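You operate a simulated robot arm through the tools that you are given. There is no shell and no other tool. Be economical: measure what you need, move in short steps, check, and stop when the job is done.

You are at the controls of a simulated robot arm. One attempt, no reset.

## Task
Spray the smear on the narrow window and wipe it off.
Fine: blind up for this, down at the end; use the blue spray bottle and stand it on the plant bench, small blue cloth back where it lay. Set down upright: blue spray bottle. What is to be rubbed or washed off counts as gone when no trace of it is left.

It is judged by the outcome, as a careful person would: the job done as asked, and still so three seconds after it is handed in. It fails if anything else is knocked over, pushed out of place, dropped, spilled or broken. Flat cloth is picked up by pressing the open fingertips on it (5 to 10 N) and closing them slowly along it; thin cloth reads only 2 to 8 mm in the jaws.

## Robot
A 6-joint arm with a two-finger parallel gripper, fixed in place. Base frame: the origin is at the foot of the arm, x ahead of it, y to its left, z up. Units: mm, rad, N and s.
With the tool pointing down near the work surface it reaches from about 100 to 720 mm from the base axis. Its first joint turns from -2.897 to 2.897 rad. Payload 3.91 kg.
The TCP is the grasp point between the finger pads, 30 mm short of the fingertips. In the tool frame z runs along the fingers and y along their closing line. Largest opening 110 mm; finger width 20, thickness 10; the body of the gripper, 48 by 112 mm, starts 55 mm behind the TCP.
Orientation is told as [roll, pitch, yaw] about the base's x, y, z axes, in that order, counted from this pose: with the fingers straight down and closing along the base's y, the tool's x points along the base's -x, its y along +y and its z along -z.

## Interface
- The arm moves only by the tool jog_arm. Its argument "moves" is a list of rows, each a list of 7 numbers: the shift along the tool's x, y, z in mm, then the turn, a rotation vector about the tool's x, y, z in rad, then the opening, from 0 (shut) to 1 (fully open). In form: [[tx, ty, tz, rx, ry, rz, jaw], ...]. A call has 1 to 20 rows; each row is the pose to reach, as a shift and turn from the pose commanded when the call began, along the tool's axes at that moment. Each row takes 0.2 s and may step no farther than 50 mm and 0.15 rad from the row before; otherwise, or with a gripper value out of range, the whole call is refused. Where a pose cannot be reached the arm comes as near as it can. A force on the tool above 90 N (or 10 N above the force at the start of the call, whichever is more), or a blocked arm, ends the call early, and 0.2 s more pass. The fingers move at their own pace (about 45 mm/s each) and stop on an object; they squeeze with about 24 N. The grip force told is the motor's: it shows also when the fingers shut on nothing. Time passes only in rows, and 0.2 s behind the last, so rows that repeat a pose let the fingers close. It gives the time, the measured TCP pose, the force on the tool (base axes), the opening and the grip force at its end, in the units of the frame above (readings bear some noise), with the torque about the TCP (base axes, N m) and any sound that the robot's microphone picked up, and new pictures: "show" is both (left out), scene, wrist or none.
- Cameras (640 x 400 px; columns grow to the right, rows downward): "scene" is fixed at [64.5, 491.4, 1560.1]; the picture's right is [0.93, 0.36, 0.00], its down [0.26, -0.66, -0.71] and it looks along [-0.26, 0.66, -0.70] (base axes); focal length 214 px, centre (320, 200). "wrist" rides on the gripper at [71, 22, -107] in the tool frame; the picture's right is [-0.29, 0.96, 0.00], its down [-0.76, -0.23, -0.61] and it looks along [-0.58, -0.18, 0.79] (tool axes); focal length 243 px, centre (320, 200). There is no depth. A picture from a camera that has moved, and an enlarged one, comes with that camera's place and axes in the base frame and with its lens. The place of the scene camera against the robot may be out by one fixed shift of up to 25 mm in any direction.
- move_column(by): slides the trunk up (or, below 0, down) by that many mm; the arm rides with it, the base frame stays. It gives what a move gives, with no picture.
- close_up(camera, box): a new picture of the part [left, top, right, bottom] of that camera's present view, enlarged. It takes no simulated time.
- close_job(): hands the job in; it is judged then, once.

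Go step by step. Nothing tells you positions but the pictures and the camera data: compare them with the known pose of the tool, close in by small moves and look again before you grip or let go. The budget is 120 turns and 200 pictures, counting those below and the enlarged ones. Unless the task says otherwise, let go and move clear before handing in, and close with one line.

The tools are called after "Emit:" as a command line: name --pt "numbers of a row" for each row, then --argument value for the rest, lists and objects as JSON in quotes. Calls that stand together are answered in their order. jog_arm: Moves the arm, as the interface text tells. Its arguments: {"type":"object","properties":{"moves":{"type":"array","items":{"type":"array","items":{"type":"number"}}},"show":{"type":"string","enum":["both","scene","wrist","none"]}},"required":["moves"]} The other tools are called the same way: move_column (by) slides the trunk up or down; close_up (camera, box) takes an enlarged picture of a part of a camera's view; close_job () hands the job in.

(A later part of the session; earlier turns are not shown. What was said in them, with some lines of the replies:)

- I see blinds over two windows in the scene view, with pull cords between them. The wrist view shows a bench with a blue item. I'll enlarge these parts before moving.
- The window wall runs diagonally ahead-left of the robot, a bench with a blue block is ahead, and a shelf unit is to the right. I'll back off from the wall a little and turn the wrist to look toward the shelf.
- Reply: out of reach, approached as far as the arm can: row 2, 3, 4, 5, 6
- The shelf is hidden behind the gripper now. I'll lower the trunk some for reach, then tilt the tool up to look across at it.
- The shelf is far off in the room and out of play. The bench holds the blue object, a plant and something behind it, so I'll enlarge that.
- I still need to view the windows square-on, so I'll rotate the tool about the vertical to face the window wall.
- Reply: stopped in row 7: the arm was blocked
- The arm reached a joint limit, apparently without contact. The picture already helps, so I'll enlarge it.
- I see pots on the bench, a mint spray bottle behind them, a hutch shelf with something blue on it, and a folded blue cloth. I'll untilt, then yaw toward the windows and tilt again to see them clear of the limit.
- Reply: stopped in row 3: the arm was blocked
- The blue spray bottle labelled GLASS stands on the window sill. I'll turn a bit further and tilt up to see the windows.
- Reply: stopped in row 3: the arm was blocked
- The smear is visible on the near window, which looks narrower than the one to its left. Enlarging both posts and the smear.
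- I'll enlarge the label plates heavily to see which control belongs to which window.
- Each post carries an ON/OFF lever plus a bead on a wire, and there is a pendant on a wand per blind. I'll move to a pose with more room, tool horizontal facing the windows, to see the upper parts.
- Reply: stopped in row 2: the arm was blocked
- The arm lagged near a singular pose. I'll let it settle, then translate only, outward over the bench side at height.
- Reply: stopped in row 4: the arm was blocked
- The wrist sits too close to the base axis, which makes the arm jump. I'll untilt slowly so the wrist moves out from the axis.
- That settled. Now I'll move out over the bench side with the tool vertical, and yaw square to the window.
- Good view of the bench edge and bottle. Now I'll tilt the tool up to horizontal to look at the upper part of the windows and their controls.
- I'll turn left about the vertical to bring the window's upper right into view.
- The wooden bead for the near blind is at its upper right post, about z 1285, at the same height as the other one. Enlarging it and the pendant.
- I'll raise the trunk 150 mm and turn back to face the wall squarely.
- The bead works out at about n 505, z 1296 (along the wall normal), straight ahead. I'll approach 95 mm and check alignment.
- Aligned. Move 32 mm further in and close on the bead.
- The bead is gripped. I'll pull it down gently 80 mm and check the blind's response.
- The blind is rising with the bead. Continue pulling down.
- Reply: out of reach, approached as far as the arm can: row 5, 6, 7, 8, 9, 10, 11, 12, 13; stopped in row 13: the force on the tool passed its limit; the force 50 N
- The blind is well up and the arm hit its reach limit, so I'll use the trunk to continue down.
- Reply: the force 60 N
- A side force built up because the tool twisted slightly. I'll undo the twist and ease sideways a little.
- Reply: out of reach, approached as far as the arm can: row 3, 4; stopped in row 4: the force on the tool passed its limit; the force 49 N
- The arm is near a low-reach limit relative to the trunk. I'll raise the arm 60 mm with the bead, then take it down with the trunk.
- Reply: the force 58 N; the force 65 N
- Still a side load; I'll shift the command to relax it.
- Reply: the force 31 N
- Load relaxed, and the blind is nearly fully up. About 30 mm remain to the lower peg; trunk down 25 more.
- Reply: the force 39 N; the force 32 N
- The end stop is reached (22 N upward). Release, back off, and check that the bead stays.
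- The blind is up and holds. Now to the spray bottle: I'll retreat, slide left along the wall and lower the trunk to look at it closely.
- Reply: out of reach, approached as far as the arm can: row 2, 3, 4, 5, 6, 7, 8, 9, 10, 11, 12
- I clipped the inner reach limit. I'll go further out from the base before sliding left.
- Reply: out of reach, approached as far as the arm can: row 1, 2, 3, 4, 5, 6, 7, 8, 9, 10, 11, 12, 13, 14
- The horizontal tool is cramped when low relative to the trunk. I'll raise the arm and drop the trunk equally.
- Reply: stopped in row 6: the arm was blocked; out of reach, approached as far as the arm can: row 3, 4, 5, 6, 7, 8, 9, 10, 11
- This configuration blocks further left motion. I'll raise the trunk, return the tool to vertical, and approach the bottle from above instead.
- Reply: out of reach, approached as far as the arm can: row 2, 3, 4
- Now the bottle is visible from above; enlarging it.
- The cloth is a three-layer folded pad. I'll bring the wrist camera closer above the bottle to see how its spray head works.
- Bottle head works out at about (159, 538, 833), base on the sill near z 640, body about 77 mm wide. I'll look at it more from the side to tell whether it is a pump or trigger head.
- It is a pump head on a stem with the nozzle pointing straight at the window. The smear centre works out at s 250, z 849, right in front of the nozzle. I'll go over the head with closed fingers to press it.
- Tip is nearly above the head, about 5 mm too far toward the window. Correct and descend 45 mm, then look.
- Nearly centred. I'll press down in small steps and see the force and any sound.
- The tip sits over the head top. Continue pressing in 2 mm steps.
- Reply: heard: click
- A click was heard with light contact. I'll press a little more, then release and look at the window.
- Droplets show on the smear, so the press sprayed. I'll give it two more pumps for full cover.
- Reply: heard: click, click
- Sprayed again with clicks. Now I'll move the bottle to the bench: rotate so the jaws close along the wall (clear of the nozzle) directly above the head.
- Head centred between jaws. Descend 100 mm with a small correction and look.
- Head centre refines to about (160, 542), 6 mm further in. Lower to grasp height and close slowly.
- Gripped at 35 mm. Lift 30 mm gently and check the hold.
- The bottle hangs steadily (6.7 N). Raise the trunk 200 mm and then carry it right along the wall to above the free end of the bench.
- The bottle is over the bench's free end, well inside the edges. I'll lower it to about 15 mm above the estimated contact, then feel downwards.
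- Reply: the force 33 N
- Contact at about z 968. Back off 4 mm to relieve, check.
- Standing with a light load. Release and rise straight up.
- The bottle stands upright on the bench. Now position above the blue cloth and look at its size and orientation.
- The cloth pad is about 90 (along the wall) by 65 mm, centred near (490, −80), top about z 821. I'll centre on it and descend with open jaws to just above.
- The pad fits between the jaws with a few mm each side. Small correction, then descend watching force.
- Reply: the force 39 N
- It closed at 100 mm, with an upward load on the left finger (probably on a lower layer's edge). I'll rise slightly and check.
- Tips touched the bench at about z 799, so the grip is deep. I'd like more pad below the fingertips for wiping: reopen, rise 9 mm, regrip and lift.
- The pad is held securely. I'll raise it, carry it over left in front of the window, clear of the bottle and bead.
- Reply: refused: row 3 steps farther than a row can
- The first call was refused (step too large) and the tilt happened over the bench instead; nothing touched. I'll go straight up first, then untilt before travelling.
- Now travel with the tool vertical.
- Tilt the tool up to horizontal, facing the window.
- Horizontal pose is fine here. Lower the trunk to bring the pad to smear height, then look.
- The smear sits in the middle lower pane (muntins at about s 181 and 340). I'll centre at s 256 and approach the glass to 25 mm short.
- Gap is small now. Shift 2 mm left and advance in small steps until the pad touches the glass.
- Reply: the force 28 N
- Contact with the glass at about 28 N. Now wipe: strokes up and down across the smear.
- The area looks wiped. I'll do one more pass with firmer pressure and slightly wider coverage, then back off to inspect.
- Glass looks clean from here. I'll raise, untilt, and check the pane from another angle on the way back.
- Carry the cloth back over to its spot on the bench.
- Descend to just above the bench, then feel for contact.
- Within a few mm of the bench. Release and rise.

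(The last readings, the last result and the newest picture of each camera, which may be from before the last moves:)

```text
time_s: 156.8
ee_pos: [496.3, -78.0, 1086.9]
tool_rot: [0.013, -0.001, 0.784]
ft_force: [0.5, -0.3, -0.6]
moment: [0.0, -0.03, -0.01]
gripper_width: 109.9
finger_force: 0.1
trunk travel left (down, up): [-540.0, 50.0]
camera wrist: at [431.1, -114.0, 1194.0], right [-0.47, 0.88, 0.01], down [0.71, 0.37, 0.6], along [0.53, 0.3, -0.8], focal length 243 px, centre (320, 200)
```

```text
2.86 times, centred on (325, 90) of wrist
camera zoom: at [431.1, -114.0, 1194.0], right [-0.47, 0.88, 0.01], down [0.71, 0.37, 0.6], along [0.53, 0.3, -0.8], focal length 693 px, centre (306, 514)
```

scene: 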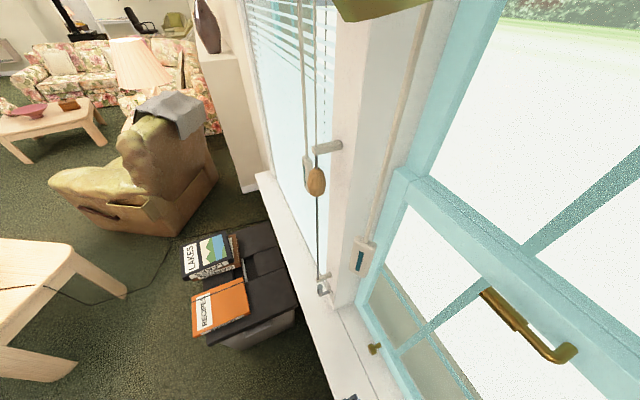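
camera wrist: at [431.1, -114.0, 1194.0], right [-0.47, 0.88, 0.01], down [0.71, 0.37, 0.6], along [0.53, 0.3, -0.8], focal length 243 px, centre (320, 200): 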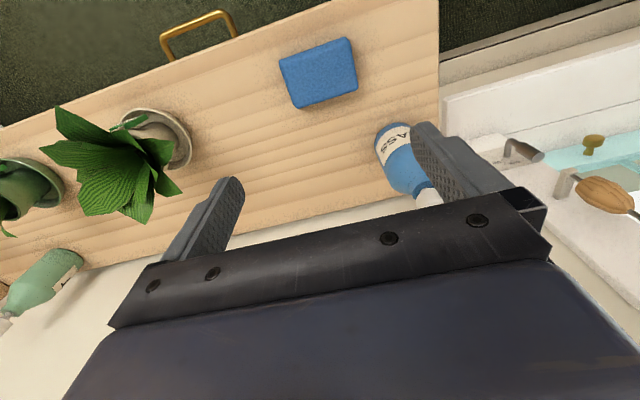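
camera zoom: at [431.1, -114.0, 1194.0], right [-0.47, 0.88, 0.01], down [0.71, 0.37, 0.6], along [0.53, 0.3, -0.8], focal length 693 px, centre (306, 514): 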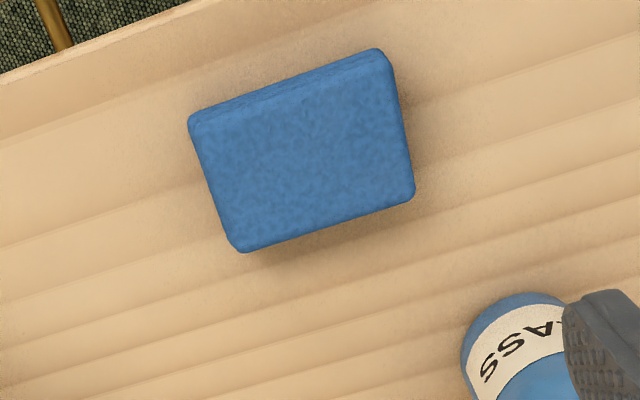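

Cloth is back in its place, within a few mm. Next: go to the bead. Move over in front of the right post, raised, with the tool vertical.

Emit:
jog_arm --pt "-10 25 -20 0 0 0 1" --pt "-20 55 -40 0 0 0 1" --pt "-30 85 -60 0 0 0 1" --pt "-40 115 -80 0 0 0 1" --pt "-50 145 -90 0 0 0 1" --pt "-60 175 -90 0 0 0 1" --pt "-75 205 -90 0 0 0 1" --pt "-90 235 -90 0 0 0 1" --pt "-105 265 -90 0 0 0 1" --pt "-120 295 -90 0 0 0 1" --pt "-125 317 -90 0 0 0 1" --show "none"

Emit:
move_column --by -200

```text
time_s: 159.2
ee_pos: [361.7, 234.7, 1182.6]
tool_rot: [0.014, -0.003, 0.785]
ft_force: [0.3, 0.2, 0.0]
moment: [-0.05, 0.01, -0.03]
gripper_width: 110.1
finger_force: 0.0
trunk travel left (down, up): [-540.0, 50.0]
```

```text
time_s: 161.4
ee_pos: [360.6, 235.6, 982.1]
tool_rot: [0.014, -0.003, 0.787]
ft_force: [0.1, 0.2, -0.1]
moment: [-0.01, 0.0, 0.0]
gripper_width: 109.8
finger_force: 0.0
trunk travel left (down, up): [-340.0, 250.0]
```

Now tilt to horizontal here.

Emit:
jog_arm --pt "0 0 0 0 -0.08 0 1" --pt "0 0 0 0 -0.16 0 1" --pt "0 0 0 0 -0.24 0 1" --pt "0 0 0 0 -0.32 0 1" --pt "0 0 0 0 -0.4 0 1" --pt "0 0 0 0 -0.48 0 1" --pt "0 0 0 0 -0.56 0 1" --pt "0 0 0 0 -0.64 0 1" --pt "0 0 0 0 -0.72 0 1" --pt "0 0 0 0 -0.8 0 1" --pt "0 0 0 0 -0.88 0 1" --pt "0 0 0 0 -0.96 0 1" --pt "0 0 0 0 -1.04 0 1" --pt "0 0 0 0 -1.12 0 1" --pt "0 0 0 0 -1.2 0 1" --pt "0 0 0 0 -1.28 0 1" --pt "0 0 0 0 -1.36 0 1" --pt "0 0 0 0 -1.44 0 1" --pt "0 0 0 0 -1.55 0 1" --show "wrist"

```text
time_s: 165.4
ee_pos: [361.7, 235.5, 983.2]
tool_rot: [0.658, -1.547, 0.127]
ft_force: [-0.5, -0.3, 1.1]
moment: [0.0, 0.01, 0.03]
gripper_width: 109.9
finger_force: 0.1
trunk travel left (down, up): [-340.0, 250.0]
camera wrist: at [269.5, 174.3, 913.4], right [-0.67, 0.68, 0.3], down [-0.25, -0.59, 0.77], along [0.7, 0.44, 0.56], focal length 243 px, centre (320, 200)
```

wrist: 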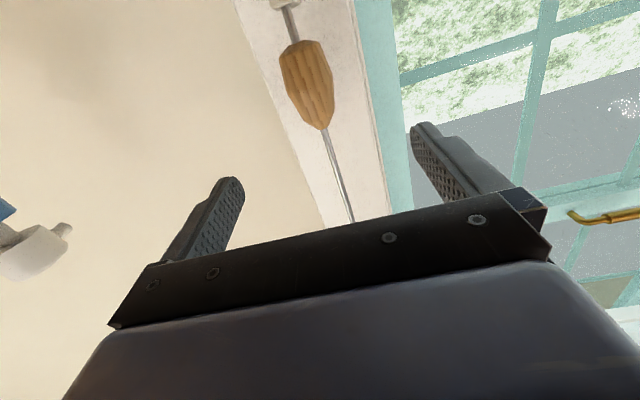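

Good. Before lowering the blind, turn left a bit to check the pane.

Emit:
jog_arm --pt "0 0 0 -0.1 0 0 1" --pt "0 0 0 -0.2 0 0 1" --pt "0 0 0 -0.3 0 0 1" --pt "0 0 0 -0.4 0.0 0 1" --pt "0 0 0 -0.4 0.12 0 1" --pt "0 0 0 -0.4 0.24 0 1" --show "wrist"

Emit:
close_up --camera "wrist" --box '[420, 0, 640, 180]'

```text
time_s: 166.8
ee_pos: [361.8, 234.0, 981.9]
tool_rot: [0.274, -1.313, 0.917]
ft_force: [-0.2, -0.1, 0.0]
moment: [-0.01, 0.01, 0.02]
gripper_width: 110.0
finger_force: 0.1
trunk travel left (down, up): [-340.0, 250.0]
camera wrist: at [293.4, 131.9, 940.4], right [-0.84, 0.42, 0.35], down [0.12, -0.48, 0.87], along [0.53, 0.77, 0.36], focal length 243 px, centre (320, 200)
```

wrist: 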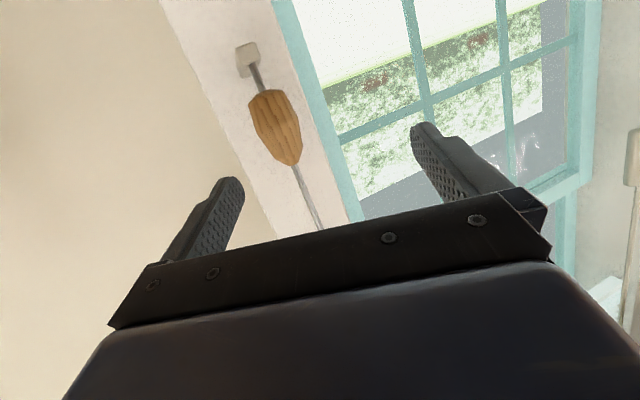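

```text
2.22 times, centred on (530, 90) of wrist
camera zoom: at [293.4, 131.9, 940.4], right [-0.84, 0.42, 0.35], down [0.12, -0.48, 0.87], along [0.53, 0.77, 0.36], focal length 539 px, centre (-147, 444)
```

zoom: 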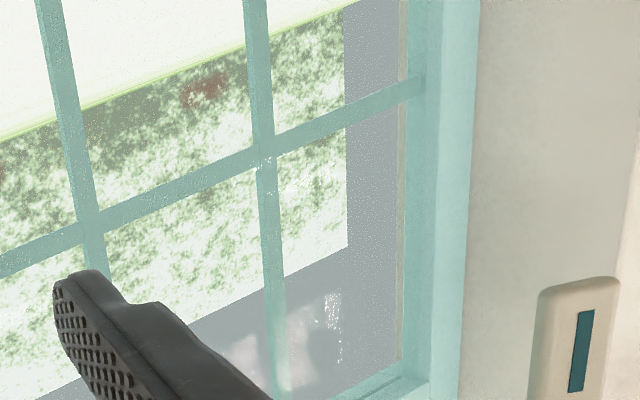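

The smear pane is just above the picture; tilt a little further down.

Emit:
jog_arm --pt "0 0 0 0 0.12 0 1" --pt "0 0 0 0 0.24 0 1" --pt "0 0 0 0 0.36 0 1" --show "wrist"

Emit:
close_up --camera "wrist" --box '[340, 0, 560, 150]'

```text
time_s: 167.6
ee_pos: [361.8, 234.8, 982.0]
tool_rot: [0.117, -0.961, 1.084]
ft_force: [-0.3, -0.6, 0.5]
moment: [0.02, 0.01, -0.02]
gripper_width: 109.8
finger_force: 0.1
trunk travel left (down, up): [-340.0, 250.0]
camera wrist: at [293.4, 123.9, 986.0], right [-0.81, 0.51, 0.3], down [0.25, -0.17, 0.95], along [0.54, 0.84, 0.01], focal length 243 px, centre (320, 200)
```

wrist: 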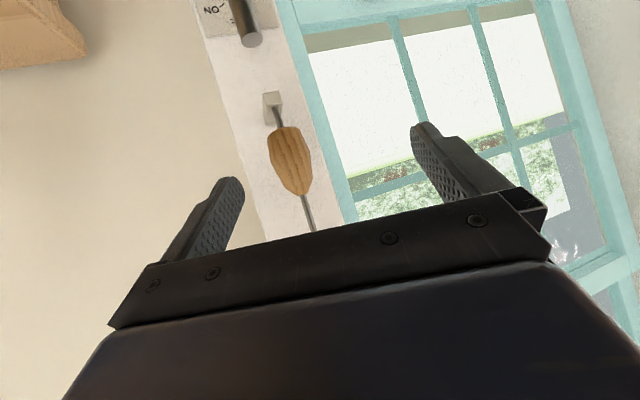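

```text
2.67 times, centred on (450, 75) of wrist
camera zoom: at [293.4, 123.9, 986.0], right [-0.81, 0.51, 0.3], down [0.25, -0.17, 0.95], along [0.54, 0.84, 0.01], focal length 647 px, centre (-27, 533)
```

zoom: 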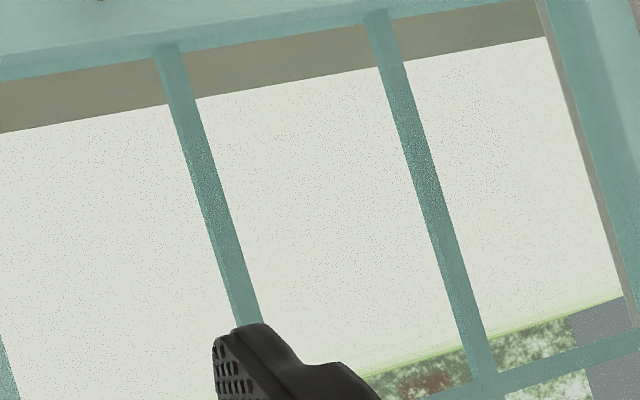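

The pane is clean. Now undo the turn and line up with the bead.

Emit:
jog_arm --pt "0 0 0 0 -0.12 0 1" --pt "0 0 0 0 -0.24 0 1" --pt "0 0 0 0 -0.36 0 1" --show "none"

Emit:
jog_arm --pt "0 0 0 0.08 -0.05 0 1" --pt "0 0 0 0.16 -0.1 0 1" --pt "0 0 0 0.24 -0.15 0 1" --pt "0 0 0 0.32 -0.2 0 1" --pt "0 0 0 0.4 -0.24 0 1" --show "none"

Emit:
move_column --by -40

Emit:
jog_arm --pt "0 0 10 0 0 0 1" --pt "0 0 25 0 0 0 1" --pt "0 0 40 0 0 0 1" --show "wrist"

```text
time_s: 168.4
ee_pos: [360.7, 234.9, 982.5]
tool_rot: [0.272, -1.315, 0.916]
ft_force: [-0.5, -0.6, -0.3]
moment: [-0.01, 0.01, 0.03]
gripper_width: 109.9
finger_force: 0.1
trunk travel left (down, up): [-340.0, 250.0]
```

```text
time_s: 169.6
ee_pos: [362.5, 235.6, 982.3]
tool_rot: [0.593, -1.545, 0.194]
ft_force: [0.3, -0.7, 1.7]
moment: [-0.05, 0.0, -0.01]
gripper_width: 109.9
finger_force: 0.1
trunk travel left (down, up): [-340.0, 250.0]
```

```text
time_s: 170.4
ee_pos: [362.0, 235.3, 941.2]
tool_rot: [0.622, -1.545, 0.164]
ft_force: [0.5, -0.5, 0.1]
moment: [0.02, 0.01, -0.01]
gripper_width: 109.9
finger_force: 0.1
trunk travel left (down, up): [-300.0, 290.0]
```

```text
time_s: 171.2
ee_pos: [389.4, 261.8, 940.3]
tool_rot: [0.613, -1.546, 0.171]
ft_force: [0.5, 0.3, 0.1]
moment: [0.01, 0.02, 0.03]
gripper_width: 110.1
finger_force: 0.1
trunk travel left (down, up): [-300.0, 290.0]
camera wrist: at [297.1, 202.1, 872.1], right [-0.67, 0.68, 0.3], down [-0.25, -0.59, 0.77], along [0.7, 0.44, 0.56], focal length 243 px, centre (320, 200)
```

wrist: 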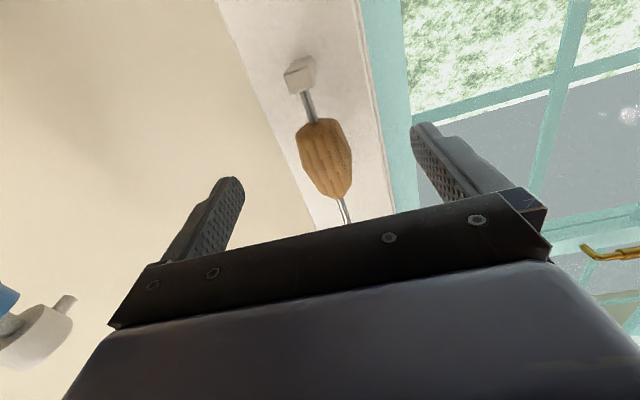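

Aligned. Move in 36 mm and grip.

Emit:
jog_arm --pt "0 1 18 0 0 0 1" --pt "0 2 36 0 0 0 1" --pt "0 2 36 0 0 0 0.6" --pt "0 2 36 0 0 0 0.3" --pt "0 2 36 0 0 0 0.15" --pt "0 2 36 0 0 0 0.15" --pt "0 2 36 0 0 0 0.15" --show "wrist"

```text
time_s: 172.8
ee_pos: [413.6, 289.8, 942.3]
tool_rot: [0.382, -1.547, 0.417]
ft_force: [-24.2, 25.7, 0.3]
moment: [-0.02, -0.09, 0.41]
gripper_width: 32.9
finger_force: 28.6
out of reach, approached as far as the arm can: row 2, 3, 4, 5, 6, 7
trunk travel left (down, up): [-300.0, 290.0]
camera wrist: at [321.6, 227.0, 872.6], right [-0.68, 0.67, 0.3], down [-0.24, -0.59, 0.77], along [0.69, 0.45, 0.56], focal length 243 px, centre (320, 200)
```

wrist: 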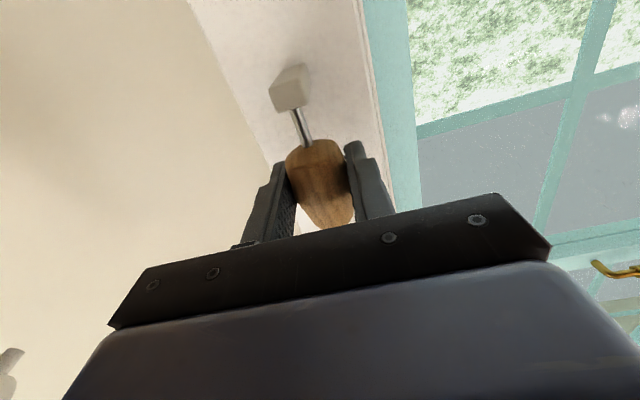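

Gripped, with some side load. Ease sideways and start the bead upward with the arm.

Emit:
jog_arm --pt "0 3 0 0 0 0 0.15" --pt "-10 5 0 0 0 0 0.15" --pt "-20 5 0 0 0 0 0.15" --pt "-30 5 0 0 0 0 0.15" --pt "-45 5 0 0 0 0 0.15" --pt "-60 5 0 0 0 0 0.15" --show "none"

```text
time_s: 174.2
ee_pos: [412.3, 289.4, 1004.4]
tool_rot: [0.662, -1.551, 0.123]
ft_force: [-29.8, 6.0, 2.2]
moment: [-0.21, -0.17, 0.2]
gripper_width: 32.2
finger_force: 45.0
trunk travel left (down, up): [-300.0, 290.0]
```

Emit:
jog_arm --pt "0 2 -1 0 0 0 0.15" --pt "0 4 -2 0 0 0 0.15" --pt "0 4 -2 0 0 0 0.15" --show "none"

Emit:
move_column --by 150

```text
time_s: 175.0
ee_pos: [412.1, 289.6, 1002.4]
tool_rot: [0.781, -1.547, 0.001]
ft_force: [9.9, 0.6, 7.4]
moment: [0.79, -1.06, -0.17]
gripper_width: 31.8
finger_force: 45.1
trunk travel left (down, up): [-300.0, 290.0]
```

```text
time_s: 176.8
ee_pos: [413.2, 289.3, 1153.5]
tool_rot: [0.743, -1.549, 0.045]
ft_force: [10.9, -7.9, 4.9]
moment: [-0.57, 0.4, -0.16]
gripper_width: 32.2
finger_force: 45.0
trunk travel left (down, up): [-450.0, 140.0]
```

Going smoothly. Continue up with the trunk to about z 1265.

Emit:
move_column --by 115

Emit:
jog_arm --pt "-5 0 0 0 0 0 0.15" --pt "-10 0 0 0 0 0 0.15" --pt "-15 0 0 0 0 0 0.15" --pt "-20 0 0 0 0 0 0.15" --pt "-24 0 0 0 0 0 0.15" --show "both"

```text
time_s: 178.2
ee_pos: [411.8, 289.9, 1268.3]
tool_rot: [0.734, -1.548, 0.052]
ft_force: [9.7, -7.0, 4.5]
moment: [-0.62, 0.48, -0.15]
gripper_width: 32.0
finger_force: 44.8
trunk travel left (down, up): [-565.0, 25.0]
```

```text
time_s: 179.4
ee_pos: [412.5, 289.3, 1291.5]
tool_rot: [0.653, -1.547, 0.132]
ft_force: [1.9, -6.9, 0.7]
moment: [-0.26, 0.01, -0.05]
gripper_width: 32.2
finger_force: 45.2
trunk travel left (down, up): [-565.0, 25.0]
camera wrist: at [319.9, 228.7, 1221.9], right [-0.67, 0.68, 0.3], down [-0.25, -0.59, 0.77], along [0.7, 0.44, 0.56], focal length 243 px, centre (320, 200)
```

scene: 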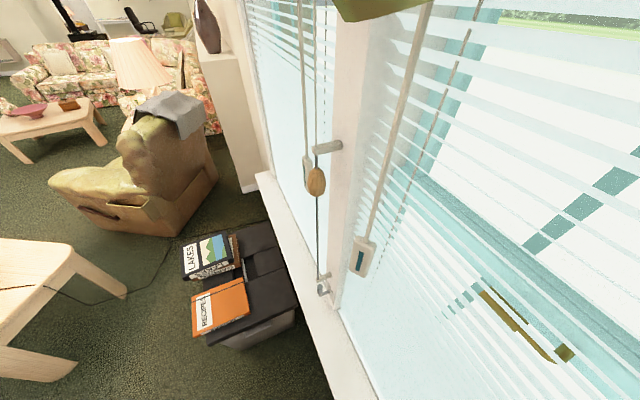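
wrist: 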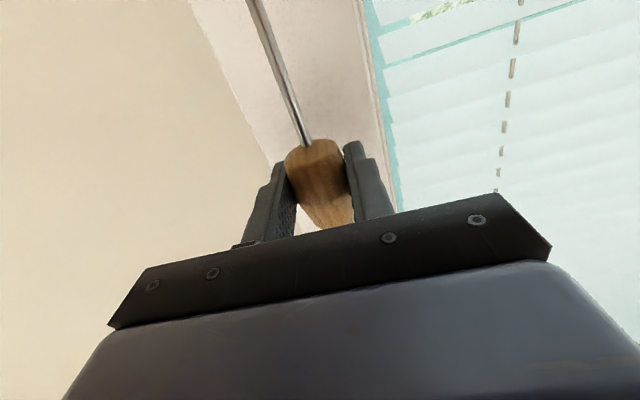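

The blind is down as before. A few more mm until the top stop, then release and back off.

Emit:
jog_arm --pt "-2 0 0 0 0 0 0.15" --pt "-4 0 0 0 0 0 0.15" --pt "-6 0 0 0 0 0 0.15" --show "none"

```text
time_s: 180.2
ee_pos: [412.1, 290.5, 1292.1]
tool_rot: [0.437, -1.534, 0.348]
ft_force: [-4.7, -10.7, -31.2]
moment: [-0.14, -0.06, -0.07]
gripper_width: 32.0
finger_force: 45.5
trunk travel left (down, up): [-565.0, 25.0]
```

Top stop reached. Relax 4 mm, release and retreat.

Emit:
jog_arm --pt "5 0 0 0 0 0 0.15" --pt "5 0 0 0 0 0 0.5" --pt "5 0 0 0 0 0 0.8" --pt "5 0 0 0 0 0 0.9" --pt "5 0 -25 0 0 0 1" --pt "5 0 -60 0 0 0 1" --pt "5 0 -95 0 0 0 1" --show "both"

```text
time_s: 181.8
ee_pos: [344.6, 224.3, 1292.2]
tool_rot: [0.633, -1.547, 0.15]
ft_force: [0.2, -0.3, -0.7]
moment: [-0.03, 0.01, -0.02]
gripper_width: 109.7
finger_force: 0.1
trunk travel left (down, up): [-565.0, 25.0]
camera wrist: at [252.3, 162.8, 1223.2], right [-0.67, 0.68, 0.3], down [-0.25, -0.59, 0.77], along [0.7, 0.44, 0.56], focal length 243 px, centre (320, 200)
```

scene: 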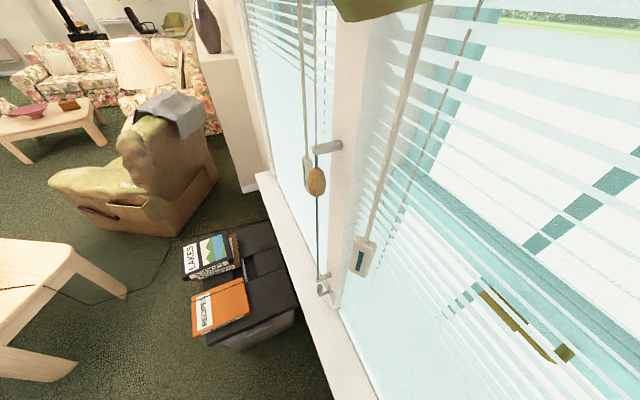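
wrist: 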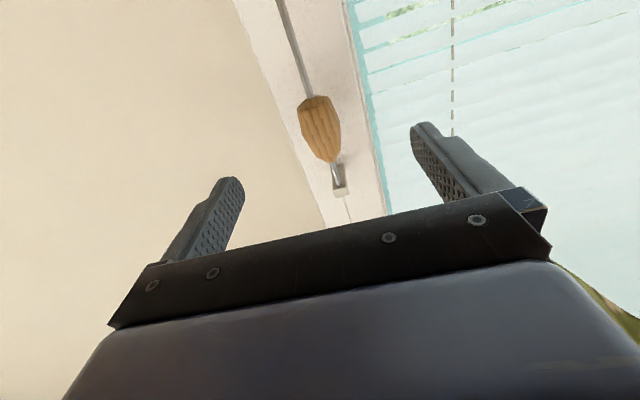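

The blind is back down, the bead is at its top stop, the pane was clean, the blue bottle stands on the bench, the cloth is back in place and the gripper is clear. Handing in.

Emit:
close_job

```text
The job is handed in.
```

The job is done and handed in: I sprayed the smear on the narrow window and wiped it off, and no trace of it showed in the last pictures. The blind is back down, the blue spray bottle stands upright on the plant bench, and the small blue cloth is back within about 5 mm of where it lay.
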